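You operate a simulated robot arm through the tools that you are given. There is no shell and no other tool. Be economical: measure what you need, move in short steps, check, and stop when the job is done.

You run a simulated robot arm. Do the job below in one go: nothing can be reset, and whatever is moved stays where it is left.

## Task
Open the deep dresser drawer, fetch the open tin of wax and set it in the inside of the deep dresser drawer and shut the drawer again.

The check looks at the end state, three seconds after you hand in, the way a careful person would. Anything else that was tipped, shoved, dropped, spilled or broken makes it a failure.

## Robot
A 7-joint arm with a two-finger parallel gripper on a trunk, on a base that drives. Base frame: it is fixed to the floor where the robot stands at the start and does not move with it; the origin is under the middle of the robot, x ahead of it, y to its left, z up. Units: m, rad, N and s.
With the tool pointing down near the work surface it reaches from about 0.1 to 0.88 m from the robot's upright axis, wherever it stands. Its first joint turns from -2.007 to 2.007 rad. Places, roughly: deep dresser drawer [0.9, -0.1, 0.5]; inside of the deep dresser drawer [0.9, -0.1, 0.4]; open tin of wax [1.5, -2.75, 0.75]. Payload 3.91 kg.
The TCP is the grasp point between the finger pads, 0.03 m short of the fingertips. In the tool frame z runs along the fingers and y along their closing line. The gripper opens to 0.11 m. The fingers are 0.02 m wide and 0.01 m thick; the gripper's body (0.048 by 0.112 m) begins 0.055 m behind the TCP.
Orientation is told as [roll, pitch, yaw] about the base's x, y, z axes, in that order, counted from this pose: with the fingers straight down and closing along the base's y, the tool's x points along the base's -x, its y along +y and its z along -z.

## Interface
- The arm moves only by the tool drive_tool. Its argument "plan" is a list of rows, each a list of 7 numbers: the shift along the tool's x, y, z in mm, then the turn, a rotation vector about the tool's x, y, z in rad, then the gripper command, from -1 (fully open) to 1 (shut), values between in proportion. In form: [[dx, dy, dz, ax, ay, az, hand], ...]. A call has 1 to 12 rows; each row is the pose to reach, as a shift and turn from the pose commanded when the call began, along the tool's axes at that moment. Each row takes 0.2 s and may step no farther than 0.05 m and 0.15 rad from the row before; otherwise, or with a gripper value out of range, the whole call is refused. Where a pose cannot be reached the arm comes as near as it can. A force on the tool above 40 N (or 10 N above the force at the start of the call, whichever is more), or a blocked arm, ends the call early, and 0.2 s more pass. Each finger travels about 0.153 m/s and halts on what it meets, pressing with about 33 N; the grip force reading is that of the motor and also rises with nothing between the fingers. The clock runs only during rows and for 0.2 s after the last one: add rows that repeat a pose to give the fingers time. The reply holds the time, the measured pose of the TCP, the force on the tool along the base axes, the opening and the grip force, in the units named above and with some noise, with the torque about the TCP (base axes, N m) and any sound that the robot's microphone picked up.
- Cameras (640 x 400 px; columns grow to the right, rows downward): "scene" is now at [0.2172, 0.1747, 1.0478]; the picture's right is [-0.38, -0.93, 0.00], its down [-0.65, 0.27, -0.71] and it looks along [0.66, -0.27, -0.70] (base axes); focal length 283 px, centre (320, 200). "wrist" rides on the gripper at [0.072, 0.017, -0.103] in the tool frame; the picture's right is [-0.23, 0.97, 0.00], its down [-0.76, -0.18, -0.62] and it looks along [-0.61, -0.14, 0.78] (tool axes); focal length 222 px, centre (320, 200). There is no depth. A picture from a camera that has moved, and an enlarged one, comes with that camera's place and axes in the base frame and with its lens.
- camera(camera): a new picture of that camera. No time passes.
- raise_lower(by): slides the trunk up (or, below 0, down) by that many m; the arm and the scene camera ride with it, the base frame stays. It gives what a move gives, with no picture.
- base_move(legs): drives the robot by 1 to 6 legs, each [ahead, left, turn to the left] in m, m and rad, along the robot's own axes; the way and the turn of a leg run together, so that a leg with both is an arc; at most 1.5 m and 3.142 rad a leg. The arm and the cameras ride along, it lands a little off, and it stops where it bumps. It gives what a move gives.
- head_to(pan, tilt): turns the head with the scene camera to pan (to the left, within 1.396 rad either way) and tilt (down, from -0.506 to 1.204), counted from straight ahead of the robot. It gives what a move gives.
- enlarge(camera, box): a new picture of the part [left, top, right, bottom] of that camera's present view, enlarged. No time passes.
- finish_job(): hands the job in; it is judged then, once.

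Work in short steps. Places have to be worked out from the pictures, the camera data and where the tool is seen: move nearer, look again, correct. Check each grasp and each placing, and mend what went wrong. You have 120 turns and 82 pictures in all, those below and enlarged ones among them. Open the gripper and draw the arm clear of the work before you hand the job in, unless the task says otherwise; then end with one line.

The tools are called after ">>>" as name(argument=value, ...) on one line, values as JSON. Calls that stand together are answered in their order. drive_tool: Moves the arm, as the interface text tells. Its arguments: {"type":"object","properties":{"plan":{"type":"array","items":{"type":"array","items":{"type":"number"}}}},"required":["plan"]} The other tools are called the same way: raise_lower (by) slides the trunk up or down; base_move (legs) drives the base; head_to (pan, tilt) turns the head that bears the scene camera; camera (camera) takes a picture; enlarge (camera, box) takes an enlarged picture of a part of a camera's view; finish_job () hands the job in.

At the start:

```text
clock: 0.0
ee_pos: [0.542, -0.119, 0.8059]
ee_rot: [0.002, 0.0, 0.001]
ft_force: [0.1, -0.3, -0.1]
wrist_torque: [-0.04, 0.01, 0.01]
width: 0.11
grasp_force: 0.0
trunk travel left (down, up): [-0.4, 0.59]
robot x, y, heading: [0.0019, -0.0035, 0.003]
head pan, tilt: [-0.387, 0.778]
```

scene: 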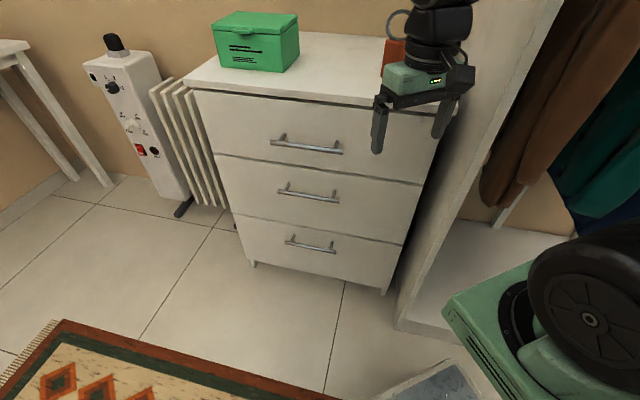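
wrist: 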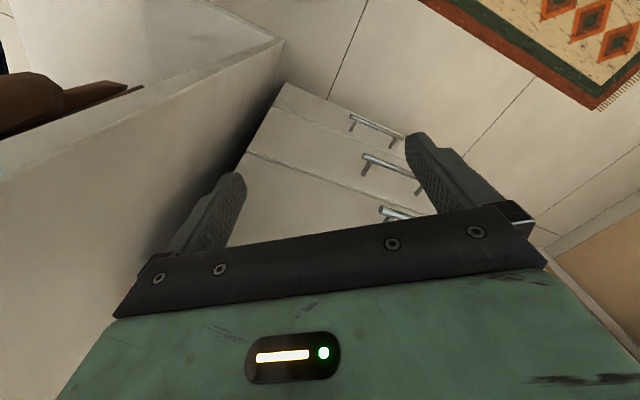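

I'll look at the dresser more closely, and then look around for the tin.

>>> enlarge(camera="scene", box=[160, 0, 480, 300])

>>> head_to(pan=-1.2, tilt=0.4)

>>> camera(camera="scene")

```text
1.33 times, centred on (320, 150) of scene
camera zoom: at [0.2172, 0.1747, 1.0478], right [-0.38, -0.93, 0.0], down [-0.65, 0.27, -0.71], along [0.66, -0.27, -0.7], focal length 378 px, centre (320, 267)
```

zoom: 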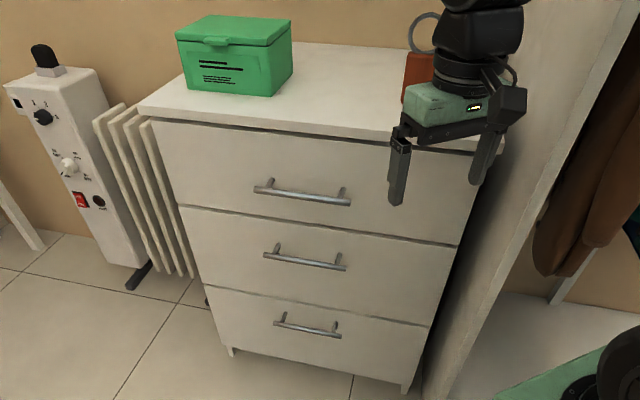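

```text
clock: 1.1
ee_pos: [0.5424, -0.1182, 0.805]
ee_rot: [0.0, -0.001, 0.002]
ft_force: [0.4, -0.1, 0.7]
wrist_torque: [0.0, 0.01, 0.01]
width: 0.1096
grasp_force: 0.0
trunk travel left (down, up): [-0.4, 0.59]
robot x, y, heading: [-0.001, 0.0014, 0.003]
head pan, tilt: [-1.201, 0.4]
```

```text
78 pictures are left
camera scene: at [0.1752, 0.1191, 1.0812], right [-0.93, -0.36, 0.0], down [-0.14, 0.36, -0.92], along [0.33, -0.86, -0.39], focal length 283 px, centre (320, 200)
```

scene: 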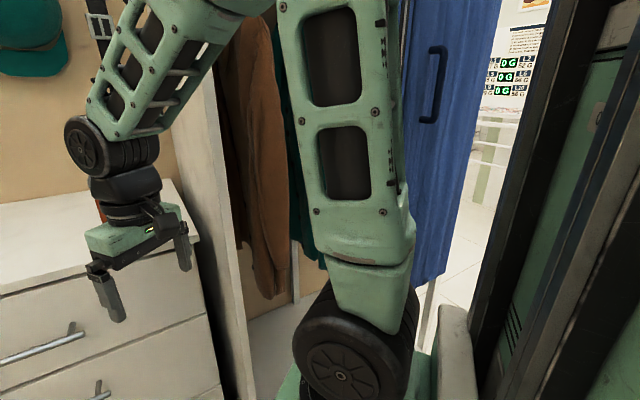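

The dresser is turned: its front runs from about (0.94, 0.19) to (0.63, -0.26), and its inward normal is about (0.82, -0.57). The middle drawer (handle z≈0.52) matches the given place. The tin is in the next room. I'll check the floor to the left and behind before driving.

>>> head_to(pan=1.2, tilt=0.7)

>>> camera(camera="scene")

>>> head_to(pan=0.3, tilt=0.7)

>>> camera(camera="scene")

```text
clock: 3.3
ee_pos: [0.5425, -0.1178, 0.8039]
ee_rot: [0.002, 0.0, 0.002]
ft_force: [-0.8, -0.3, 0.0]
wrist_torque: [-0.01, -0.02, 0.01]
width: 0.1101
grasp_force: 0.1
trunk travel left (down, up): [-0.4, 0.59]
robot x, y, heading: [-0.0009, 0.0008, 0.0]
head pan, tilt: [1.201, 0.7]
```

```text
77 pictures are left
camera scene: at [0.1724, 0.2847, 1.0544], right [0.93, -0.36, 0.0], down [-0.23, -0.6, -0.77], along [0.28, 0.71, -0.64], focal length 283 px, centre (320, 200)
```

scene: 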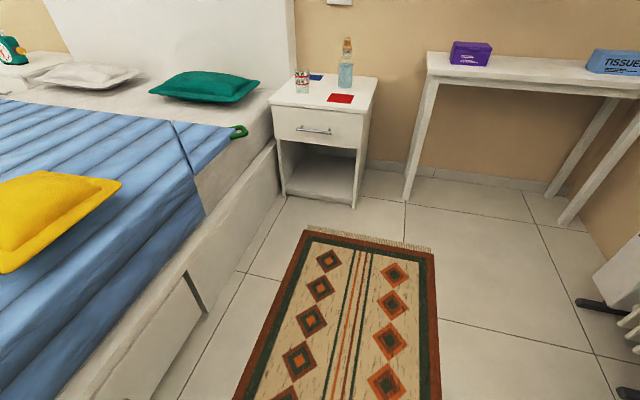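

```text
clock: 4.5
ee_pos: [0.5434, -0.1173, 0.8055]
ee_rot: [0.002, 0.0, 0.002]
ft_force: [0.5, -0.6, 0.6]
wrist_torque: [-0.01, 0.0, 0.0]
width: 0.11
grasp_force: 0.0
trunk travel left (down, up): [-0.4, 0.59]
robot x, y, heading: [-0.0018, -0.0003, -0.003]
head pan, tilt: [0.3, 0.7]
```

```text
76 pictures are left
camera scene: at [0.2228, 0.2306, 1.0544], right [0.3, -0.95, 0.0], down [-0.62, -0.19, -0.76], along [0.73, 0.23, -0.64], focal length 283 px, centre (320, 200)
```

scene: 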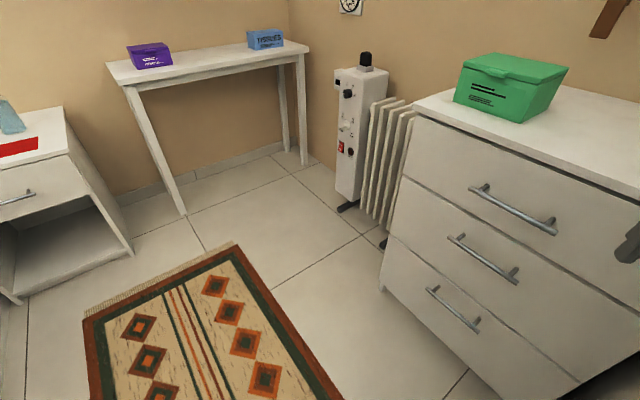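

Both views put the middle handle at about (0.754, -0.015, 0.512), with the dresser's yaw near -0.61. I'll drive so the handle is straight ahead of the robot, about 0.7 m away.

>>> base_move(legs=[[-0.05, 0.38, 0], [0, 0, -0.61], [0.17, 0.14, 0]])

>>> head_to(pan=0, tilt=0.75)

>>> camera(camera="scene")

```text
clock: 6.4
ee_pos: [0.524, 0.1364, 0.8048]
ee_rot: [0.0, -0.001, 0.022]
ft_force: [0.4, -1.0, 0.3]
wrist_torque: [0.0, 0.02, 0.03]
width: 0.1099
grasp_force: 0.1
trunk travel left (down, up): [-0.4, 0.59]
robot x, y, heading: [-0.0198, 0.2464, 0.022]
head pan, tilt: [0.3, 0.7]
stopped in leg 1: the robot was blocked; the commanded pose is now the measured one
```

```text
clock: 7.2
ee_pos: [0.5239, 0.1375, 0.8043]
ee_rot: [0.003, 0.001, 0.021]
ft_force: [-1.3, 0.1, 0.4]
wrist_torque: [0.01, 0.01, -0.01]
width: 0.1101
grasp_force: 0.0
trunk travel left (down, up): [-0.4, 0.59]
robot x, y, heading: [-0.0211, 0.2436, 0.02]
head pan, tilt: [0.0, 0.75]
```

```text
75 pictures are left
camera scene: at [0.1991, 0.4544, 1.0502], right [0.02, -1.0, 0.0], down [-0.68, -0.01, -0.73], along [0.73, 0.02, -0.68], focal length 283 px, centre (320, 200)
```

scene: 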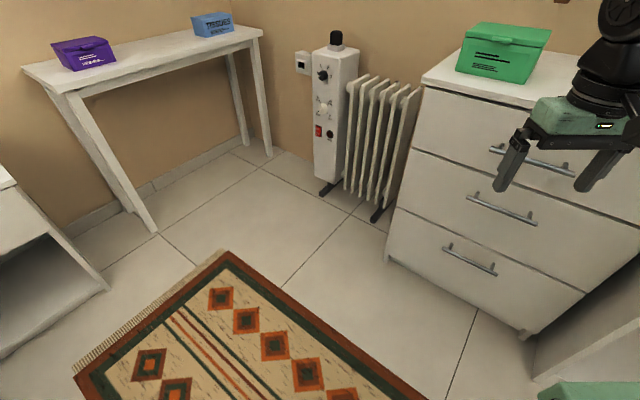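

It was blocked while sliding left, so I'll look down to the left to see what it met.

>>> head_to(pan=1.39, tilt=1.15)

>>> camera(camera="scene")

```text
clock: 8.7
ee_pos: [0.5242, 0.137, 0.8045]
ee_rot: [0.001, -0.002, 0.018]
ft_force: [-0.8, -0.6, 0.3]
wrist_torque: [0.0, 0.03, 0.02]
width: 0.1099
grasp_force: 0.1
trunk travel left (down, up): [-0.4, 0.59]
robot x, y, heading: [-0.0192, 0.2449, 0.021]
head pan, tilt: [1.389, 1.15]
```

```text
74 pictures are left
camera scene: at [0.1258, 0.5115, 1.0213], right [0.99, -0.16, 0.0], down [-0.15, -0.9, -0.41], along [0.07, 0.4, -0.91], focal length 283 px, centre (320, 200)
```

scene: 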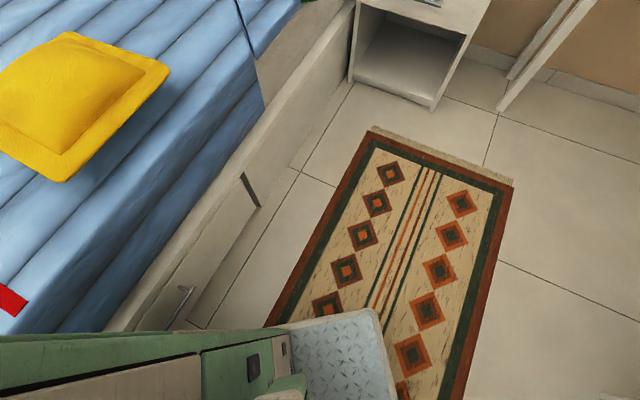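

The robot's rear-left corner was against the bed. The bed edge is parallel to the dresser, with an aisle of about 1.2 m. I'll go ahead first, then turn toward the dresser and slide left.

>>> base_move(legs=[[0.15, 0, 0], [0, 0, -0.3], [0, 0.1, 0], [0, 0, -0.33], [-0.05, 0.05, 0]])

>>> head_to(pan=0, tilt=0.75)

>>> camera(camera="scene")

```text
clock: 13.5
ee_pos: [0.5185, 0.0039, 0.8045]
ee_rot: [0.001, 0.002, -0.606]
ft_force: [0.4, 0.6, 0.3]
wrist_torque: [-0.04, 0.0, -0.03]
width: 0.1099
grasp_force: 0.1
trunk travel left (down, up): [-0.4, 0.59]
robot x, y, heading: [0.138, 0.412, -0.603]
head pan, tilt: [1.389, 1.15]
```

```text
clock: 15.0
ee_pos: [0.5172, 0.0032, 0.8055]
ee_rot: [0.002, -0.001, -0.607]
ft_force: [0.5, -0.2, -0.3]
wrist_torque: [-0.01, 0.02, -0.02]
width: 0.1098
grasp_force: 0.1
trunk travel left (down, up): [-0.4, 0.59]
robot x, y, heading: [0.1401, 0.4137, -0.607]
head pan, tilt: [0.0, 0.75]
```

```text
73 pictures are left
camera scene: at [0.4415, 0.4508, 1.0501], right [-0.57, -0.82, 0.0], down [-0.56, 0.39, -0.73], along [0.6, -0.42, -0.68], focal length 283 px, centre (320, 200)
```

scene: 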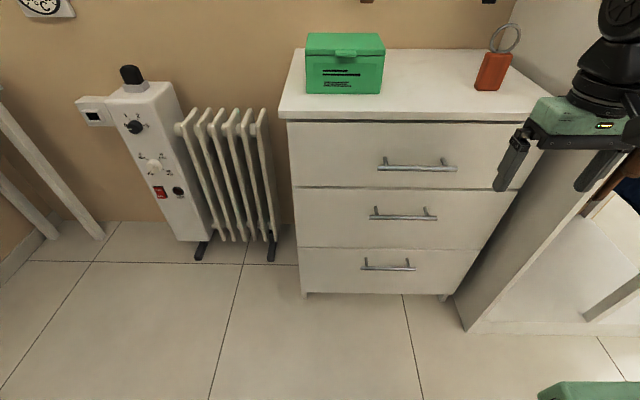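

The robot is now square to the dresser (yaw -0.607). In the robot's forward/left view the handle is 0.75 m ahead, 0.015 m right of the robot's axis, at z≈0.51. I'll pitch the tool to point ahead and shift it left in free space.

>>> drive_tool(plan=[[0, 10, 0, 0, -0.143, 0, -1], [0, 20, 0, 0, -0.286, 0, -1], [0, 30, 0, 0, -0.429, 0, -1], [0, 40, 0, 0, -0.571, 0, -1], [0, 50, 0, 0, -0.714, 0, -1], [0, 60, 0, 0, -0.857, 0, -1], [0, 70, 0, 0, -1.0, 0, -1], [0, 80, 0, 0, -1.143, 0, -1], [0, 90, 0, 0, -1.286, 0, -1], [0, 100, 0, 0, -1.428, 0, -1], [0, 107, 0, 0, -1.571, 0, -1]])

>>> raise_lower(by=-0.25)

```text
clock: 17.4
ee_pos: [0.6912, 0.1296, 0.8737]
ee_rot: [2.638, -1.568, 3.034]
ft_force: [-0.2, 1.4, -0.3]
wrist_torque: [0.0, -0.01, -0.03]
width: 0.1097
grasp_force: 0.0
out of reach, approached as far as the arm can: row 4, 5, 6, 7, 8, 9, 10, 11
trunk travel left (down, up): [-0.4, 0.59]
robot x, y, heading: [0.1389, 0.4135, -0.609]
head pan, tilt: [0.0, 0.75]
```

```text
clock: 20.0
ee_pos: [0.6917, 0.1303, 0.6245]
ee_rot: [1.182, -1.569, -1.791]
ft_force: [0.0, -1.1, 0.5]
wrist_torque: [-0.01, -0.02, -0.02]
width: 0.11
grasp_force: 0.1
trunk travel left (down, up): [-0.15, 0.84]
robot x, y, heading: [0.1417, 0.4102, -0.608]
head pan, tilt: [0.0, 0.75]
```

The horizontal tool is at n≈0.49, the nearest it could get to the robot. Next I roll it 90° so the fingers close vertically.

>>> drive_tool(plan=[[0, 0, 0, 0, 0, 0.143, -1], [0, 0, 0, 0, 0, 0.286, -1], [0, 0, 0, 0, 0, 0.429, -1], [0, 0, 0, 0, 0, 0.571, -1], [0, 0, 0, 0, 0, 0.714, -1], [0, 0, 0, 0, 0, 0.857, -1], [0, 0, 0, 0, 0, 1.0, -1], [0, 0, 0, 0, 0, 1.143, -1], [0, 0, 0, 0, 0, 1.286, -1], [0, 0, 0, 0, 0, 1.428, -1], [0, 0, 0, 0, 0, 1.571, -1]])

>>> camera(camera="scene")

>>> camera(camera="wrist")

```text
clock: 22.4
ee_pos: [0.6914, 0.1302, 0.6239]
ee_rot: [1.57, 0.003, -2.178]
ft_force: [0.0, -0.2, -0.4]
wrist_torque: [0.01, 0.0, 0.01]
width: 0.1102
grasp_force: 0.1
trunk travel left (down, up): [-0.15, 0.84]
robot x, y, heading: [0.1367, 0.4102, -0.609]
head pan, tilt: [0.0, 0.75]
```

```text
72 pictures are left
camera scene: at [0.4415, 0.4508, 0.8001], right [-0.57, -0.82, 0.0], down [-0.56, 0.39, -0.73], along [0.6, -0.42, -0.68], focal length 283 px, centre (320, 200)
```

scene: 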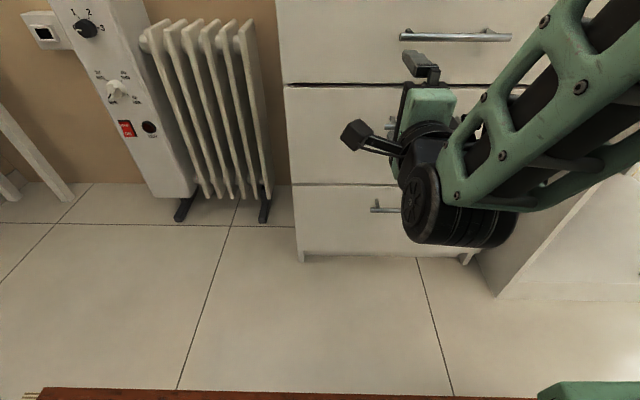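

```text
71 pictures are left
camera wrist: at [0.6488, 0.2492, 0.6406], right [-0.13, -0.19, 0.97], down [-0.95, -0.27, -0.18], along [0.3, -0.94, -0.14], focal length 222 px, centre (320, 200)
```

wrist: 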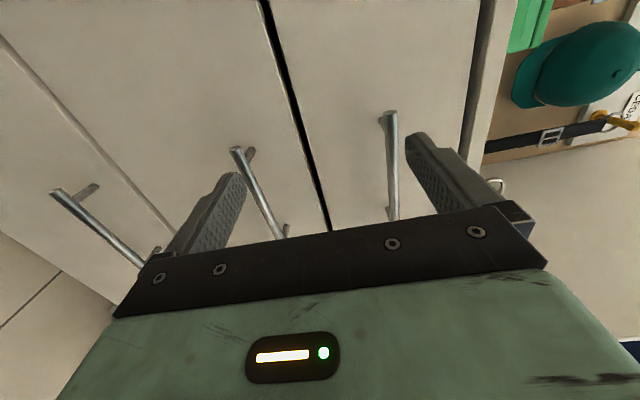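

The wrist view gives the middle handle at l≈0.34–0.48 and z≈0.52. I'll line up the TCP with it (left -92 mm, down -104 mm).

>>> drive_tool(plan=[[-30, -35, 0, 0, 0, 0, -1], [-60, -70, 0, 0, 0, 0, -1], [-92, -104, 0, 0, 0, 0, -1], [-92, -104, 0, 0, 0, 0, -1]])

>>> camera(camera="wrist")

```text
clock: 23.4
ee_pos: [0.6988, 0.0759, 0.6243]
ee_rot: [1.57, 0.004, -2.177]
ft_force: [0.4, -0.3, -0.2]
wrist_torque: [0.02, 0.0, 0.01]
width: 0.1101
grasp_force: 0.0
out of reach, approached as far as the arm can: row 1, 2, 3, 4
trunk travel left (down, up): [-0.15, 0.84]
robot x, y, heading: [0.141, 0.4088, -0.608]
head pan, tilt: [0.0, 0.75]
```

```text
70 pictures are left
camera wrist: at [0.6553, 0.1952, 0.6412], right [-0.13, -0.19, 0.97], down [-0.95, -0.27, -0.18], along [0.3, -0.94, -0.14], focal length 222 px, centre (320, 200)
```

wrist: 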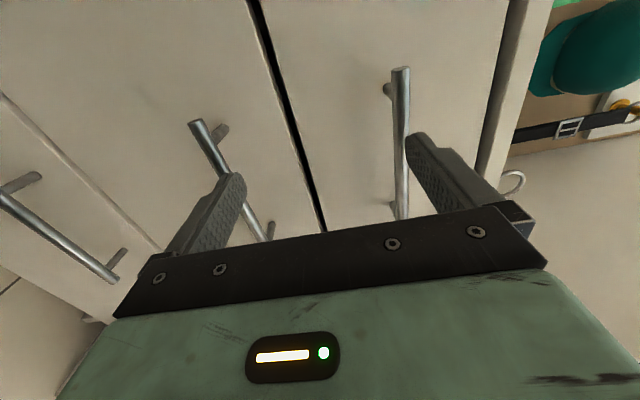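

The arm can't go lower at this radius, so I'll lower the trunk by 0.10 m.

>>> raise_lower(by=-0.1)

>>> drive_tool(plan=[[-25, -2, 0, 0, 0, 0, -1], [-48, -4, 0, 0, 0, 0, -1], [-48, -4, 0, 0, 0, 0, -1]])

>>> camera(camera="wrist")

```text
clock: 24.7
ee_pos: [0.6986, 0.0755, 0.5238]
ee_rot: [1.569, 0.003, -2.178]
ft_force: [-0.3, -0.2, 0.4]
wrist_torque: [0.03, -0.02, 0.0]
width: 0.11
grasp_force: 0.0
trunk travel left (down, up): [-0.05, 0.94]
robot x, y, heading: [0.1421, 0.412, -0.605]
head pan, tilt: [0.0, 0.75]
```

```text
clock: 25.5
ee_pos: [0.6947, 0.0337, 0.5318]
ee_rot: [1.566, 0.002, -2.179]
ft_force: [0.4, 0.6, -0.5]
wrist_torque: [-0.01, 0.01, 0.01]
width: 0.11
grasp_force: 0.0
out of reach, approached as far as the arm can: row 1, 2, 3
trunk travel left (down, up): [-0.05, 0.94]
robot x, y, heading: [0.1389, 0.409, -0.608]
head pan, tilt: [0.0, 0.75]
```

```text
69 pictures are left
camera wrist: at [0.6515, 0.1525, 0.5496], right [-0.13, -0.19, 0.97], down [-0.95, -0.27, -0.18], along [0.29, -0.94, -0.14], focal length 222 px, centre (320, 200)
```

wrist: 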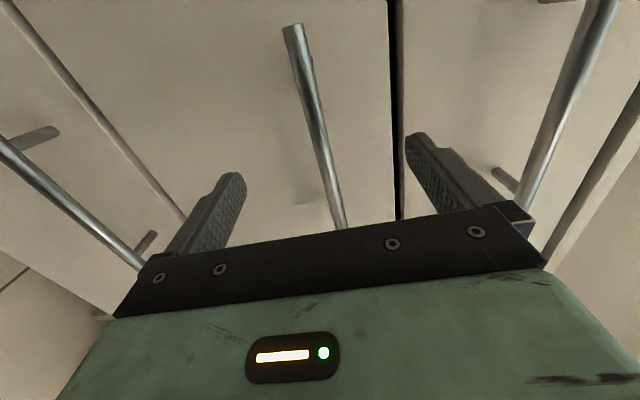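

The middle handle now lies between the fingers at z≈0.53. I'll advance 65 mm and close on it.

>>> drive_tool(plan=[[0, 0, 22, 0, 0, 0, -1], [0, 0, 44, 0, 0, 0, -1], [0, 0, 65, 0, 0, 0, -1], [0, 0, 65, 0, 0, 0, -1]])

>>> camera(camera="wrist")

```text
clock: 26.5
ee_pos: [0.7279, 0.0079, 0.5595]
ee_rot: [1.568, 0.002, -2.179]
ft_force: [-0.7, 0.6, -0.5]
wrist_torque: [0.0, 0.0, 0.01]
width: 0.1098
grasp_force: 0.0
out of reach, approached as far as the arm can: row 1, 2, 3, 4
trunk travel left (down, up): [-0.05, 0.94]
robot x, y, heading: [0.1364, 0.4108, -0.608]
head pan, tilt: [0.0, 0.75]
```

```text
68 pictures are left
camera wrist: at [0.6858, 0.1277, 0.5776], right [-0.13, -0.19, 0.97], down [-0.95, -0.27, -0.18], along [0.3, -0.94, -0.14], focal length 222 px, centre (320, 200)
```

wrist: 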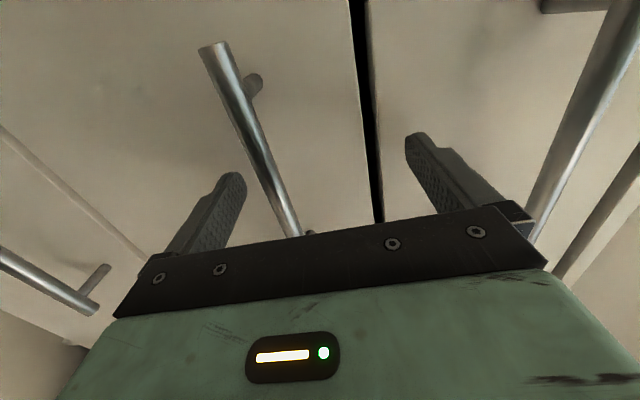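

The hand rose because of a wrist limit: the forearm comes in too steeply. Lowering the trunk by the last 45 mm should put the TCP at the handle's height of about 0.52.

>>> raise_lower(by=-0.045)

>>> drive_tool(plan=[[0, 0, 15, 0, 0, 0, -1], [0, 0, 30, 0, 0, 0, -1], [0, 0, 30, 0, 0, 0, -1]])

>>> camera(camera="wrist")

```text
clock: 27.4
ee_pos: [0.729, 0.009, 0.5148]
ee_rot: [1.569, 0.004, -2.179]
ft_force: [0.8, 0.0, -0.2]
wrist_torque: [0.01, 0.01, 0.03]
width: 0.1101
grasp_force: 0.1
trunk travel left (down, up): [-0.005, 0.985]
robot x, y, heading: [0.1387, 0.4077, -0.607]
head pan, tilt: [0.0, 0.75]
```

```text
clock: 27.9
ee_pos: [0.735, 0.0032, 0.5224]
ee_rot: [1.563, 0.002, -2.178]
ft_force: [-11.7, 8.2, -0.6]
wrist_torque: [-0.47, -0.71, -0.17]
width: 0.1097
grasp_force: 0.0
out of reach, approached as far as the arm can: row 1, 2
trunk travel left (down, up): [-0.005, 0.985]
robot x, y, heading: [0.1384, 0.4119, -0.607]
head pan, tilt: [0.0, 0.75]
stopped in row 2: the force on the tool passed its limit (the readings are from after the stop); the commanded pose is now the measured one
```

```text
67 pictures are left
camera wrist: at [0.6925, 0.1226, 0.5401], right [-0.13, -0.19, 0.97], down [-0.95, -0.27, -0.17], along [0.3, -0.94, -0.15], focal length 222 px, centre (320, 200)
```

wrist: 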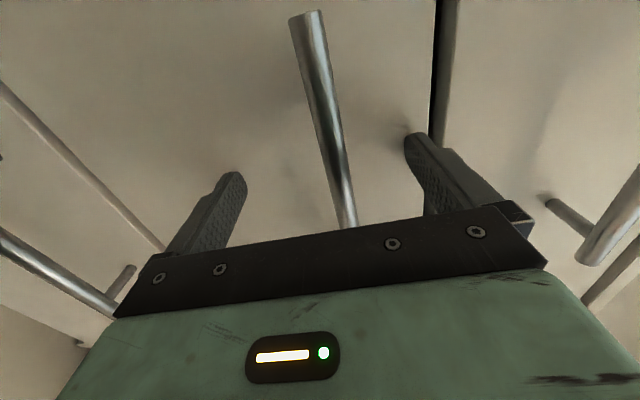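

The fingertips touched the drawer face, so the face is at n≈0.63 and the bar is about level with the TCP. I'll back off 4 mm and close.

>>> drive_tool(plan=[[0, 0, -5, 0, 0, 0, -1], [0, 0, -5, 0, 0, 0, 0], [0, 0, -5, 0, 0, 0, 1], [0, 0, -5, 0, 0, 0, 1], [0, 0, -5, 0, 0, 0, 1]])

>>> camera(camera="wrist")

```text
clock: 28.7
ee_pos: [0.7324, 0.0062, 0.5346]
ee_rot: [1.597, 0.008, -2.179]
ft_force: [-16.9, 10.4, 32.6]
wrist_torque: [-0.55, 0.47, -0.26]
width: 0.0113
grasp_force: 32.9
trunk travel left (down, up): [-0.005, 0.985]
robot x, y, heading: [0.1383, 0.412, -0.612]
head pan, tilt: [0.0, 0.75]
stopped in row 4: the force on the tool passed its limit (the readings are from after the stop); the commanded pose is now the measured one
```

```text
66 pictures are left
camera wrist: at [0.6893, 0.1244, 0.5497], right [-0.16, -0.18, 0.97], down [-0.94, -0.27, -0.2], along [0.3, -0.95, -0.13], focal length 222 px, centre (320, 200)
```

wrist: 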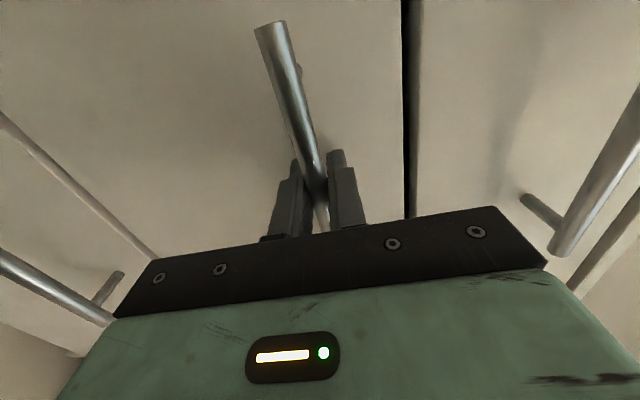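

The bar is gripped (width 11 mm). I'll try a small pull by the arm.

>>> drive_tool(plan=[[0, 0, -5, 0, 0, 0, 1], [0, 0, -15, 0, 0, 0, 1], [0, 0, -25, 0, 0, 0, 1], [0, 0, -35, 0, 0, 0, 1]])

```text
clock: 29.4
ee_pos: [0.7224, 0.0129, 0.5355]
ee_rot: [1.605, 0.007, -2.18]
ft_force: [1.5, -2.6, 14.8]
wrist_torque: [-0.79, 0.56, 0.22]
width: 0.0115
grasp_force: 45.1
trunk travel left (down, up): [-0.005, 0.985]
robot x, y, heading: [0.1407, 0.41, -0.605]
head pan, tilt: [0.0, 0.75]
stopped in row 3: the force on the tool passed its limit (the readings are from after the stop); the commanded pose is now the measured one
```

It moved 12 mm before the limit tripped. I'll pull by driving the base back instead.

>>> base_move(legs=[[-0.06, 0, 0]])

>>> camera(camera="wrist")

>>> camera(camera="scene")

```text
clock: 30.3
ee_pos: [0.6718, 0.049, 0.5352]
ee_rot: [1.604, 0.009, -2.178]
ft_force: [5.6, 5.2, 24.7]
wrist_torque: [-0.67, 0.61, -0.39]
width: 0.0118
grasp_force: 45.1
trunk travel left (down, up): [-0.005, 0.985]
robot x, y, heading: [0.0918, 0.446, -0.605]
head pan, tilt: [0.0, 0.75]
```

```text
65 pictures are left
camera wrist: at [0.6289, 0.1681, 0.549], right [-0.16, -0.17, 0.97], down [-0.94, -0.27, -0.2], along [0.3, -0.95, -0.12], focal length 222 px, centre (320, 200)
```

wrist: 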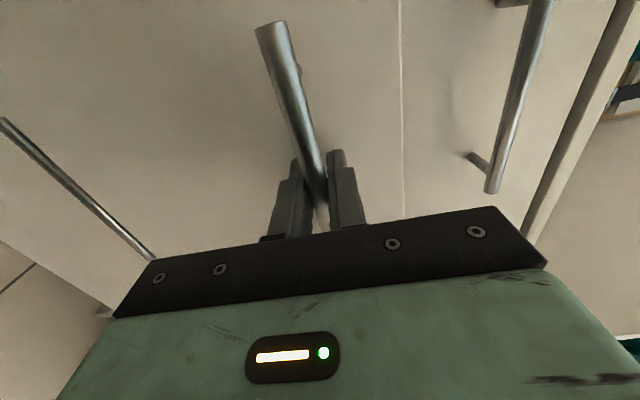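

```text
64 pictures are left
camera scene: at [0.3918, 0.4854, 0.6554], right [-0.57, -0.82, 0.0], down [-0.56, 0.39, -0.73], along [0.6, -0.42, -0.68], focal length 283 px, centre (320, 200)
```

scene: 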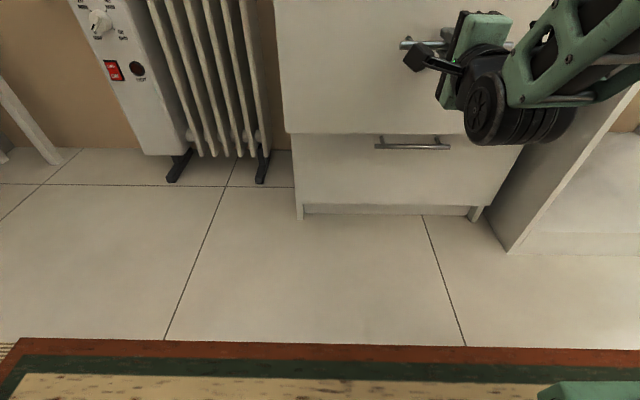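

The drawer is sliding out. I'll drive back a little more, carefully because of the bed.

>>> base_move(legs=[[-0.07, 0, 0]])

>>> drive_tool(plan=[[0, 0, -8, 0, 0, 0, 1], [0, 0, -16, 0, 0, 0, 1], [0, 0, -24, 0, 0, 0, 1], [0, 0, -32, 0, 0, 0, 1], [0, 0, -40, 0, 0, 0, 1], [0, 0, -48, 0, 0, 0, 1]])

```text
clock: 31.4
ee_pos: [0.6328, 0.0768, 0.5351]
ee_rot: [1.606, 0.006, -2.175]
ft_force: [-0.9, 0.4, 1.1]
wrist_torque: [-0.83, 0.51, -0.31]
width: 0.0114
grasp_force: 45.0
trunk travel left (down, up): [-0.005, 0.985]
robot x, y, heading: [0.0502, 0.4732, -0.605]
head pan, tilt: [0.0, 0.75]
stopped in leg 1: the robot was blocked; the commanded pose is now the measured one
```

```text
clock: 32.8
ee_pos: [0.5945, 0.1043, 0.5351]
ee_rot: [1.606, 0.007, -2.174]
ft_force: [2.5, 1.1, 11.9]
wrist_torque: [-0.72, 0.61, 0.79]
width: 0.0116
grasp_force: 45.3
trunk travel left (down, up): [-0.005, 0.985]
robot x, y, heading: [0.0517, 0.4713, -0.61]
head pan, tilt: [0.0, 0.75]
```

The base is now against the bed, but the arm pulls freely. The drawer is about 0.17 m open, so I'll keep pulling with the arm.

>>> drive_tool(plan=[[0, 0, -8, 0, 0, 0, 1], [0, 0, -16, 0, 0, 0, 1], [0, 0, -24, 0, 0, 0, 1], [0, 0, -32, 0, 0, 0, 1], [0, 0, -40, 0, 0, 0, 1], [0, 0, -48, 0, 0, 0, 1], [0, 0, -56, 0, 0, 0, 1], [0, 0, -64, 0, 0, 0, 1]])

>>> camera(camera="scene")

```text
clock: 33.6
ee_pos: [0.5892, 0.1103, 0.5364]
ee_rot: [1.592, 0.003, -2.19]
ft_force: [-1.4, 0.1, -7.8]
wrist_torque: [-0.81, 0.48, -0.07]
width: 0.0116
grasp_force: 45.3
out of reach, approached as far as the arm can: row 1, 2, 3, 4
trunk travel left (down, up): [-0.005, 0.985]
robot x, y, heading: [0.0498, 0.4719, -0.61]
head pan, tilt: [0.0, 0.75]
stopped in row 4: the force on the tool passed its limit (the readings are from after the stop); the commanded pose is now the measured one
```

```text
63 pictures are left
camera scene: at [0.3515, 0.5124, 0.655], right [-0.57, -0.82, 0.0], down [-0.56, 0.39, -0.73], along [0.6, -0.42, -0.68], focal length 283 px, centre (320, 200)
```

scene: 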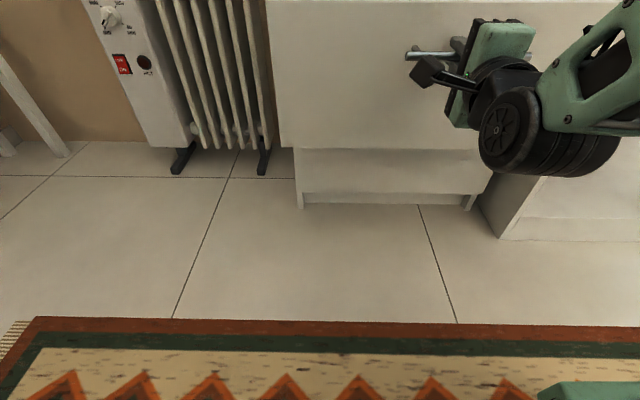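

The arm can't retract any further with a horizontal tool (0.18 m open so far). I'll release the bar and back out while tipping the fingers down. Then I can regrip the drawer's front panel from above, where the arm can pull much closer in.

>>> drive_tool(plan=[[0, 0, 0, 0, 0, 0, 0], [0, 0, 0, 0, 0, 0, 0], [0, 0, 0, 0, 0, 0, 0], [0, 2, -8, 0.08, 0, 0, 0], [0, 5, -16, 0.16, 0, 0, 0], [0, 8, -24, 0.24, 0, 0, 0], [0, 11, -32, 0.32, 0, 0, 0], [0, 13, -42, 0.38, 0, 0, 0], [0, 15, -52, 0.42, 0, 0, 0]])

>>> camera(camera="wrist")

```text
clock: 35.6
ee_pos: [0.5462, 0.141, 0.5485]
ee_rot: [1.173, 0.007, -2.191]
ft_force: [-0.1, -0.8, 0.2]
wrist_torque: [-0.02, -0.02, 0.0]
width: 0.0551
grasp_force: 0.1
trunk travel left (down, up): [-0.005, 0.985]
robot x, y, heading: [0.0449, 0.4738, -0.61]
head pan, tilt: [0.0, 0.75]
```

```text
62 pictures are left
camera wrist: at [0.517, 0.2517, 0.6049], right [0.17, -0.41, 0.9], down [-0.97, -0.25, 0.07], along [0.19, -0.88, -0.44], focal length 222 px, centre (320, 200)
```

wrist: 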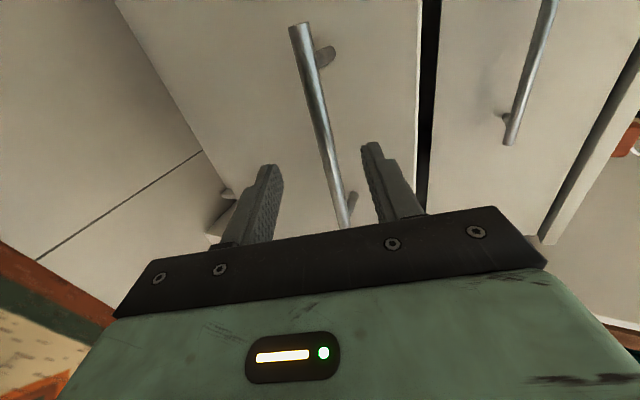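

I'm clear of the bar. I'll raise the trunk and finish tipping the tool to point straight down; the fingers will then close along the pull direction.

>>> raise_lower(by=0.15)

>>> drive_tool(plan=[[0, 0, 0, 0.14, 0, 0, 0], [0, 0, 0, 0.28, 0, 0, 0], [0, 0, 0, 0.42, 0, 0, 0], [0, 0, 0, 0.56, 0, 0, 0], [0, 0, 0, 0.7, 0, 0, 0], [0, 0, 0, 0.84, 0, 0, 0], [0, 0, 0, 0.98, 0, 0, 0], [0, 0, 0, 1.09, 0, 0, 0], [0, 0, 0, 1.173, 0, 0, 0], [0, 0, 0, 1.173, 0, 0, 0]])

>>> camera(camera="scene")

>>> camera(camera="wrist")

```text
clock: 37.4
ee_pos: [0.5467, 0.1398, 0.6986]
ee_rot: [1.175, 0.008, -2.189]
ft_force: [1.4, 0.0, -0.2]
wrist_torque: [0.0, 0.0, -0.02]
width: 0.0547
grasp_force: 0.0
trunk travel left (down, up): [-0.155, 0.835]
robot x, y, heading: [0.0501, 0.4745, -0.607]
head pan, tilt: [0.0, 0.75]
```

```text
clock: 39.6
ee_pos: [0.5481, 0.1402, 0.6993]
ee_rot: [-0.001, 0.006, -2.191]
ft_force: [-0.4, 0.1, 0.3]
wrist_torque: [-0.04, 0.02, 0.01]
width: 0.0551
grasp_force: 0.0
trunk travel left (down, up): [-0.155, 0.835]
robot x, y, heading: [0.0496, 0.4709, -0.609]
head pan, tilt: [0.0, 0.75]
```

```text
61 pictures are left
camera scene: at [0.3514, 0.5125, 0.8051], right [-0.57, -0.82, 0.0], down [-0.56, 0.39, -0.73], along [0.6, -0.42, -0.68], focal length 283 px, centre (320, 200)
```

scene: 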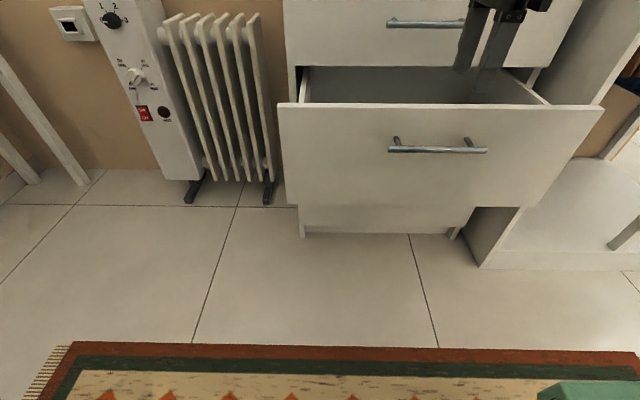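

```text
60 pictures are left
camera wrist: at [0.6036, 0.1904, 0.8024], right [0.66, -0.75, 0.0], down [-0.59, -0.52, 0.62], along [-0.47, -0.41, -0.79], focal length 222 px, centre (320, 200)
```

wrist: 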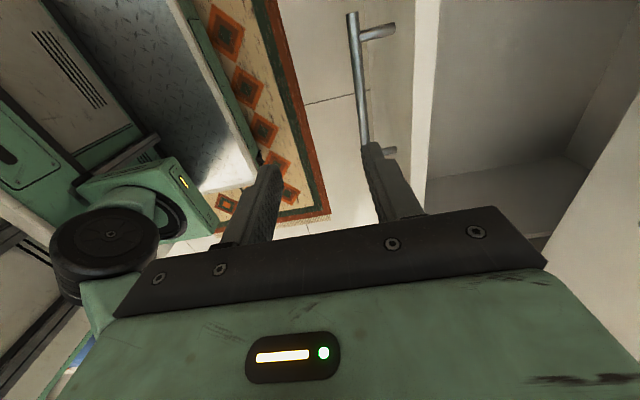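

The panel top is at z≈0.60 and spans n≈0.454–0.477. I'll move over it (+96 mm along tool y) and check before lowering.

>>> drive_tool(plan=[[0, 32, 0, 0, 0, 0, 0], [0, 64, 0, 0, 0, 0, 0], [0, 96, 0, 0, 0, 0, 0], [0, 96, 30, 0, 0, 0, 0], [0, 96, 50, 0, 0, 0, 0], [0, 96, 50, 0, 0, 0, 0]])

>>> camera(camera="wrist")

```text
clock: 41.0
ee_pos: [0.626, 0.0865, 0.6497]
ee_rot: [0.002, 0.007, -2.191]
ft_force: [0.0, 0.2, 0.3]
wrist_torque: [-0.01, 0.01, 0.02]
width: 0.0549
grasp_force: 0.0
trunk travel left (down, up): [-0.155, 0.835]
robot x, y, heading: [0.0514, 0.471, -0.609]
head pan, tilt: [0.0, 0.75]
```

```text
59 pictures are left
camera wrist: at [0.6806, 0.1357, 0.7533], right [0.66, -0.75, 0.0], down [-0.59, -0.52, 0.62], along [-0.46, -0.41, -0.79], focal length 222 px, centre (320, 200)
```

wrist: 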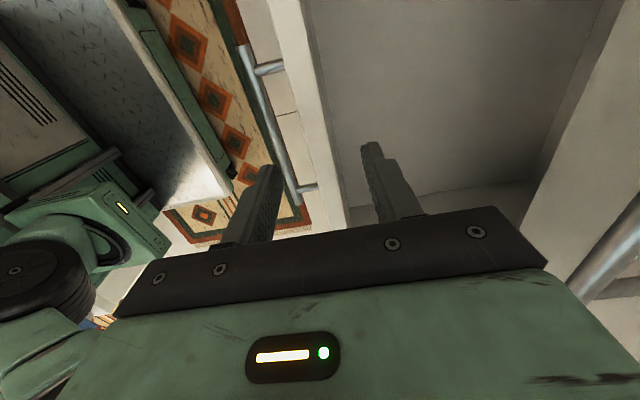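

The panel lies between the fingers. I'll lower 62 mm and close.

>>> drive_tool(plan=[[0, 0, 25, 0, 0, 0, 0], [0, 0, 45, 0, 0, 0, 0], [0, 0, 62, 0, 0, 0, 0], [0, 0, 62, 0, 0, 0, 0.5], [0, 0, 62, 0, 0, 0, 1], [0, 0, 62, 0, 0, 0, 1]])

```text
clock: 42.4
ee_pos: [0.6251, 0.0878, 0.587]
ee_rot: [-0.001, 0.007, -2.191]
ft_force: [1.3, 1.9, -2.5]
wrist_torque: [0.09, -0.02, -1.04]
width: 0.018
grasp_force: 44.5
trunk travel left (down, up): [-0.155, 0.835]
robot x, y, heading: [0.0487, 0.4713, -0.609]
head pan, tilt: [0.0, 0.75]
```

The panel is gripped (18 mm). I'll pull it outward with the arm.

>>> drive_tool(plan=[[0, -10, 0, 0, 0, 0, 1], [0, -20, 0, 0, 0, 0, 1], [0, -30, 0, 0, 0, 0, 1], [0, -40, 0, 0, 0, 0, 1], [0, -50, 0, 0, 0, 0, 1], [0, -60, 0, 0, 0, 0, 1], [0, -70, 0, 0, 0, 0, 1], [0, -80, 0, 0, 0, 0, 1], [0, -90, 0, 0, 0, 0, 1], [0, -100, 0, 0, 0, 0, 1], [0, -110, 0, 0, 0, 0, 1], [0, -120, 0, 0, 0, 0, 1]])

>>> camera(camera="scene")

```text
clock: 45.0
ee_pos: [0.5275, 0.1549, 0.5873]
ee_rot: [0.002, 0.009, -2.191]
ft_force: [17.9, 26.6, 10.1]
wrist_torque: [0.67, 0.31, -0.89]
width: 0.0181
grasp_force: 44.8
trunk travel left (down, up): [-0.155, 0.835]
robot x, y, heading: [0.0509, 0.4747, -0.61]
head pan, tilt: [0.0, 0.75]
```

```text
58 pictures are left
camera scene: at [0.3516, 0.513, 0.8052], right [-0.57, -0.82, 0.0], down [-0.56, 0.39, -0.73], along [0.6, -0.42, -0.68], focal length 283 px, centre (320, 200)
```

scene: 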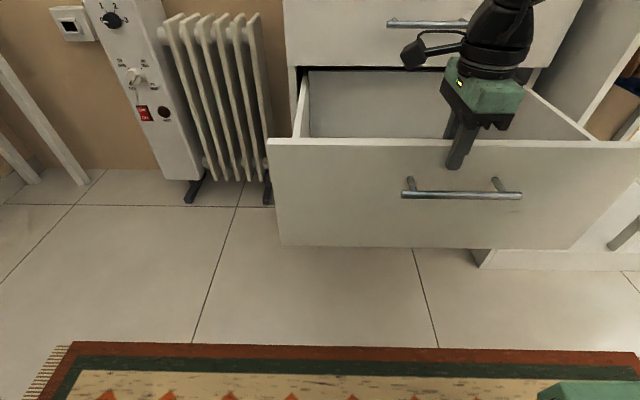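

The drawer is open about 0.30 m. I'll release it and lift clear, then look at the route to the other room.

>>> drive_tool(plan=[[0, 0, 0, 0, 0, 0, 0], [0, 0, 0, 0, 0, 0, 0], [0, 0, -20, 0, 0, 0, 0], [0, 0, -50, 0, 0, 0, 0], [0, 0, -90, 0, 0, 0, 0]])

>>> raise_lower(by=0.25)

>>> head_to(pan=-0.9, tilt=0.4)

>>> camera(camera="scene")

>>> camera(camera="wrist")

```text
clock: 46.2
ee_pos: [0.5271, 0.1546, 0.6757]
ee_rot: [0.0, 0.005, -2.191]
ft_force: [-1.1, 0.5, -0.9]
wrist_torque: [-0.02, 0.0, -0.01]
width: 0.055
grasp_force: 0.1
trunk travel left (down, up): [-0.155, 0.835]
robot x, y, heading: [0.0505, 0.471, -0.608]
head pan, tilt: [0.0, 0.75]
```

```text
clock: 48.7
ee_pos: [0.5265, 0.1555, 0.9257]
ee_rot: [0.001, 0.005, -2.191]
ft_force: [0.3, 0.0, -0.4]
wrist_torque: [-0.01, -0.02, 0.0]
width: 0.0547
grasp_force: 0.1
trunk travel left (down, up): [-0.405, 0.585]
robot x, y, heading: [0.051, 0.4743, -0.609]
head pan, tilt: [0.0, 0.75]
```

```text
clock: 49.9
ee_pos: [0.5272, 0.1551, 0.927]
ee_rot: [0.002, 0.007, -2.189]
ft_force: [0.1, 0.7, -0.5]
wrist_torque: [-0.03, -0.01, -0.01]
width: 0.0551
grasp_force: 0.1
trunk travel left (down, up): [-0.405, 0.585]
robot x, y, heading: [0.0522, 0.4721, -0.607]
head pan, tilt: [-0.901, 0.4]
```

```text
57 pictures are left
camera scene: at [0.2892, 0.4674, 1.0862], right [-1.0, -0.06, 0.0], down [-0.02, 0.39, -0.92], along [0.06, -0.92, -0.39], focal length 283 px, centre (320, 200)
```

scene: 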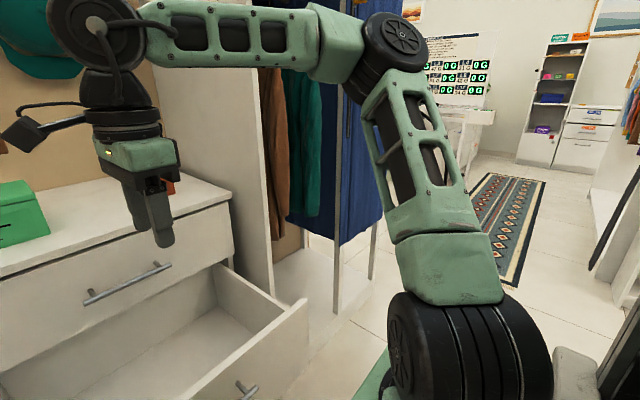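

```text
56 pictures are left
camera wrist: at [0.583, 0.2046, 1.0294], right [0.66, -0.75, 0.0], down [-0.59, -0.52, 0.62], along [-0.46, -0.41, -0.79], focal length 222 px, centre (320, 200)
```

wrist: 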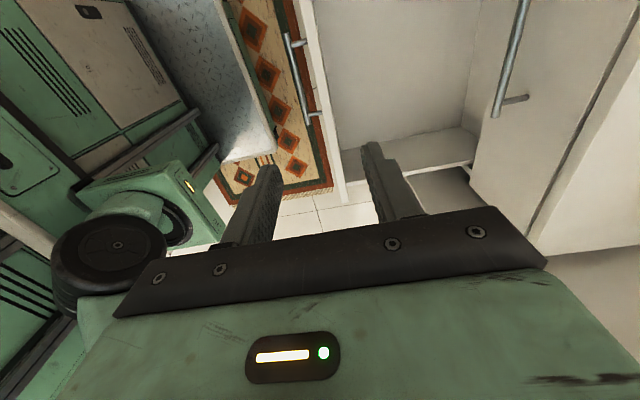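

The drawer is empty and well open. The tin lies beyond the wardrobe at about n=2.8, l=-1.4. I'll look further right for the floor layout before sliding that way.

>>> drive_tool(plan=[[0, -40, 0, 0, 0, 0, 0], [0, -80, 0, 0, 0, 0, 0], [0, -120, 0, 0, 0, 0, 0]])

>>> head_to(pan=-1.39, tilt=0.6)

>>> camera(camera="scene")

```text
clock: 50.7
ee_pos: [0.4303, 0.227, 0.9275]
ee_rot: [0.002, 0.007, -2.191]
ft_force: [-0.6, 0.5, 0.2]
wrist_torque: [0.0, 0.02, 0.0]
width: 0.0547
grasp_force: 0.1
trunk travel left (down, up): [-0.405, 0.585]
robot x, y, heading: [0.0464, 0.4714, -0.608]
head pan, tilt: [-0.901, 0.4]
```

```text
clock: 51.7
ee_pos: [0.4311, 0.2264, 0.9288]
ee_rot: [0.002, 0.009, -2.19]
ft_force: [0.7, -0.4, 0.2]
wrist_torque: [-0.01, -0.01, 0.02]
width: 0.0549
grasp_force: 0.0
trunk travel left (down, up): [-0.405, 0.585]
robot x, y, heading: [0.0503, 0.4732, -0.607]
head pan, tilt: [-1.389, 0.6]
```

```text
55 pictures are left
camera scene: at [0.2468, 0.4793, 1.068], right [-0.91, 0.41, 0.0], down [0.23, 0.51, -0.83], along [-0.34, -0.75, -0.56], focal length 283 px, centre (320, 200)
```

scene: 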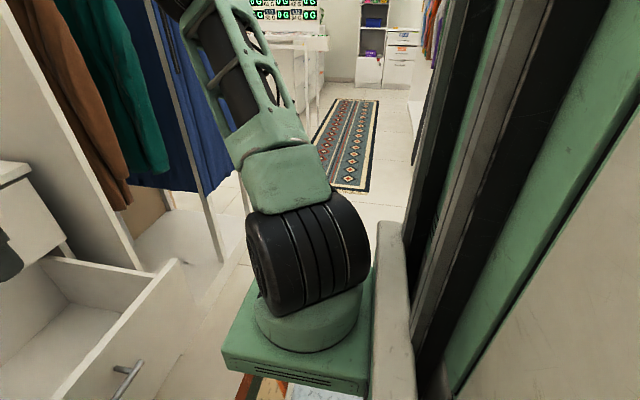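

The floor to the right is free. I'll move 4 cm off the bed, then slide right past the drawer and wardrobe.

>>> base_move(legs=[[0.04, 0, 0], [0, -0.9, 0]])

>>> camera(camera="scene")

>>> head_to(pan=-0.6, tilt=0.4)

>>> camera(camera="scene")

```text
clock: 57.1
ee_pos: [-0.0787, -0.5767, 0.928]
ee_rot: [-0.001, 0.007, -2.188]
ft_force: [-0.9, -0.1, -0.1]
wrist_torque: [-0.02, -0.02, -0.04]
width: 0.0549
grasp_force: 0.2
trunk travel left (down, up): [-0.405, 0.585]
robot x, y, heading: [-0.4591, -0.3314, -0.608]
head pan, tilt: [-1.389, 0.6]
```

```text
54 pictures are left
camera scene: at [-0.2633, -0.3254, 1.068], right [-0.91, 0.41, 0.0], down [0.23, 0.51, -0.83], along [-0.34, -0.75, -0.56], focal length 283 px, centre (320, 200)
```

scene: 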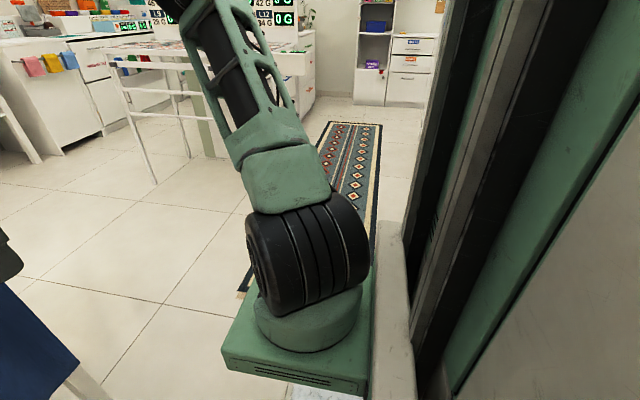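

```text
clock: 58.2
ee_pos: [-0.0788, -0.5777, 0.9279]
ee_rot: [0.001, 0.006, -2.187]
ft_force: [-0.2, -0.2, 0.0]
wrist_torque: [0.0, -0.01, -0.01]
width: 0.0549
grasp_force: 0.0
trunk travel left (down, up): [-0.405, 0.585]
robot x, y, heading: [-0.4556, -0.3327, -0.61]
head pan, tilt: [-0.6, 0.4]
```

```text
53 pictures are left
camera scene: at [-0.194, -0.3314, 1.0862], right [-0.93, -0.36, 0.0], down [-0.14, 0.36, -0.92], along [0.33, -0.86, -0.39], focal length 283 px, centre (320, 200)
```

scene: 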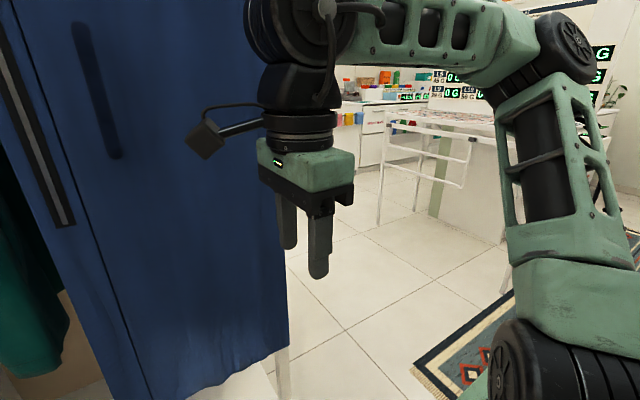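

The aisle toward the tin lies between the closet end (l≈-0.75) and a table (l≈-2.0). I'll slide right to l≈-1.35 and look ahead.

>>> base_move(legs=[[0, -0.82, 0]])

>>> head_to(pan=0.1, tilt=0.4)

>>> camera(camera="scene")

```text
clock: 61.4
ee_pos: [-0.4052, -1.0615, 0.9283]
ee_rot: [0.0, 0.006, -2.16]
ft_force: [0.3, 0.6, 0.2]
wrist_torque: [0.02, -0.01, 0.01]
width: 0.055
grasp_force: 0.1
trunk travel left (down, up): [-0.405, 0.585]
robot x, y, heading: [-0.7945, -0.8282, -0.577]
head pan, tilt: [-0.6, 0.4]
stopped in leg 1: the robot was blocked; the commanded pose is now the measured one
```

```text
clock: 62.5
ee_pos: [-0.4064, -1.0614, 0.9279]
ee_rot: [0.001, 0.007, -2.16]
ft_force: [0.4, 0.1, 0.0]
wrist_torque: [0.01, -0.02, -0.01]
width: 0.0552
grasp_force: 0.0
trunk travel left (down, up): [-0.405, 0.585]
robot x, y, heading: [-0.7957, -0.8267, -0.579]
head pan, tilt: [0.099, 0.4]
```

```text
52 pictures are left
camera scene: at [-0.4805, -0.7765, 1.0862], right [-0.46, -0.89, 0.0], down [-0.35, 0.18, -0.92], along [0.82, -0.43, -0.39], focal length 283 px, centre (320, 200)
```

scene: 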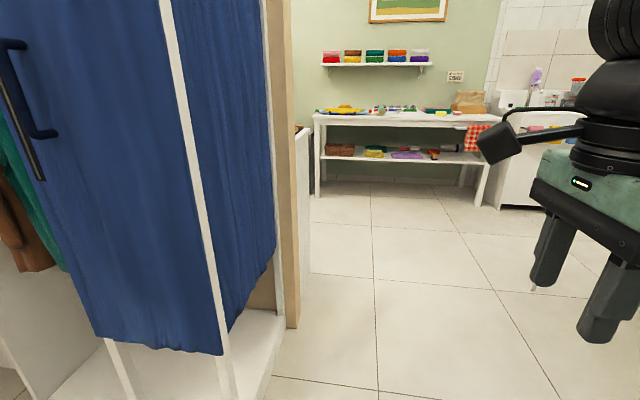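

The tin's bench is straight ahead: its front is at n≈2.7, spanning l from -0.6 to -2.2. I'll go ahead a bit, shift right, then continue ahead.

>>> base_move(legs=[[0.4, 0, -0.03], [0, -0.2, 0], [1.1, 0, 0]])

>>> camera(camera="scene")

```text
clock: 71.4
ee_pos: [0.6801, -2.1245, 0.9279]
ee_rot: [0.001, 0.008, -2.232]
ft_force: [0.1, 0.8, 0.3]
wrist_torque: [0.01, 0.0, 0.01]
width: 0.055
grasp_force: 0.1
trunk travel left (down, up): [-0.405, 0.585]
robot x, y, heading: [0.3135, -1.8638, -0.654]
head pan, tilt: [0.099, 0.4]
```

```text
51 pictures are left
camera scene: at [0.6266, -1.8337, 1.0862], right [-0.52, -0.85, 0.0], down [-0.33, 0.2, -0.92], along [0.78, -0.48, -0.39], focal length 283 px, centre (320, 200)
```

scene: 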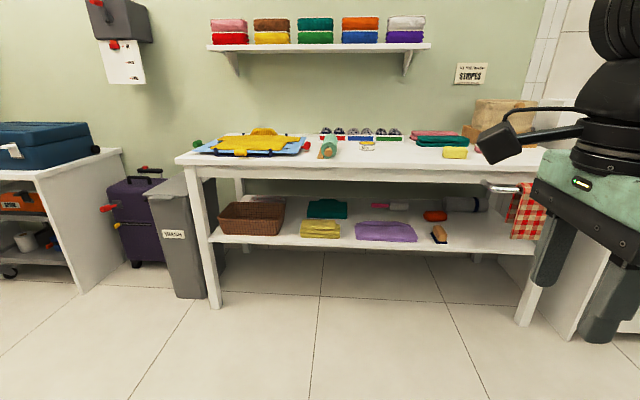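

I'm in front of the bench now. I'll enlarge the worktop to find the open tin.

>>> enlarge(camera="scene", box=[190, 115, 490, 185])

```text
2.13 times, centred on (340, 150) of scene
camera zoom: at [0.6266, -1.8337, 1.0862], right [-0.52, -0.85, 0.0], down [-0.33, 0.2, -0.92], along [0.78, -0.48, -0.39], focal length 605 px, centre (277, 307)
```

zoom: 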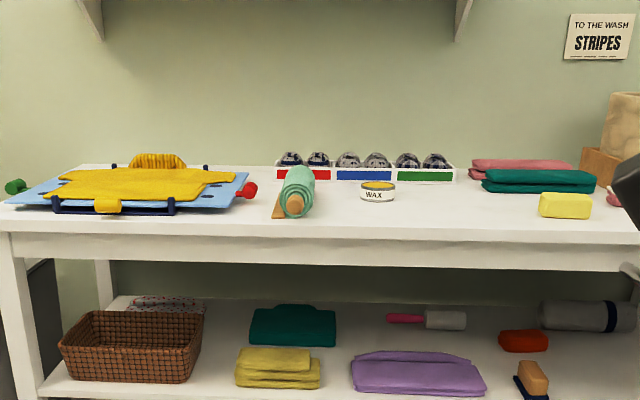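

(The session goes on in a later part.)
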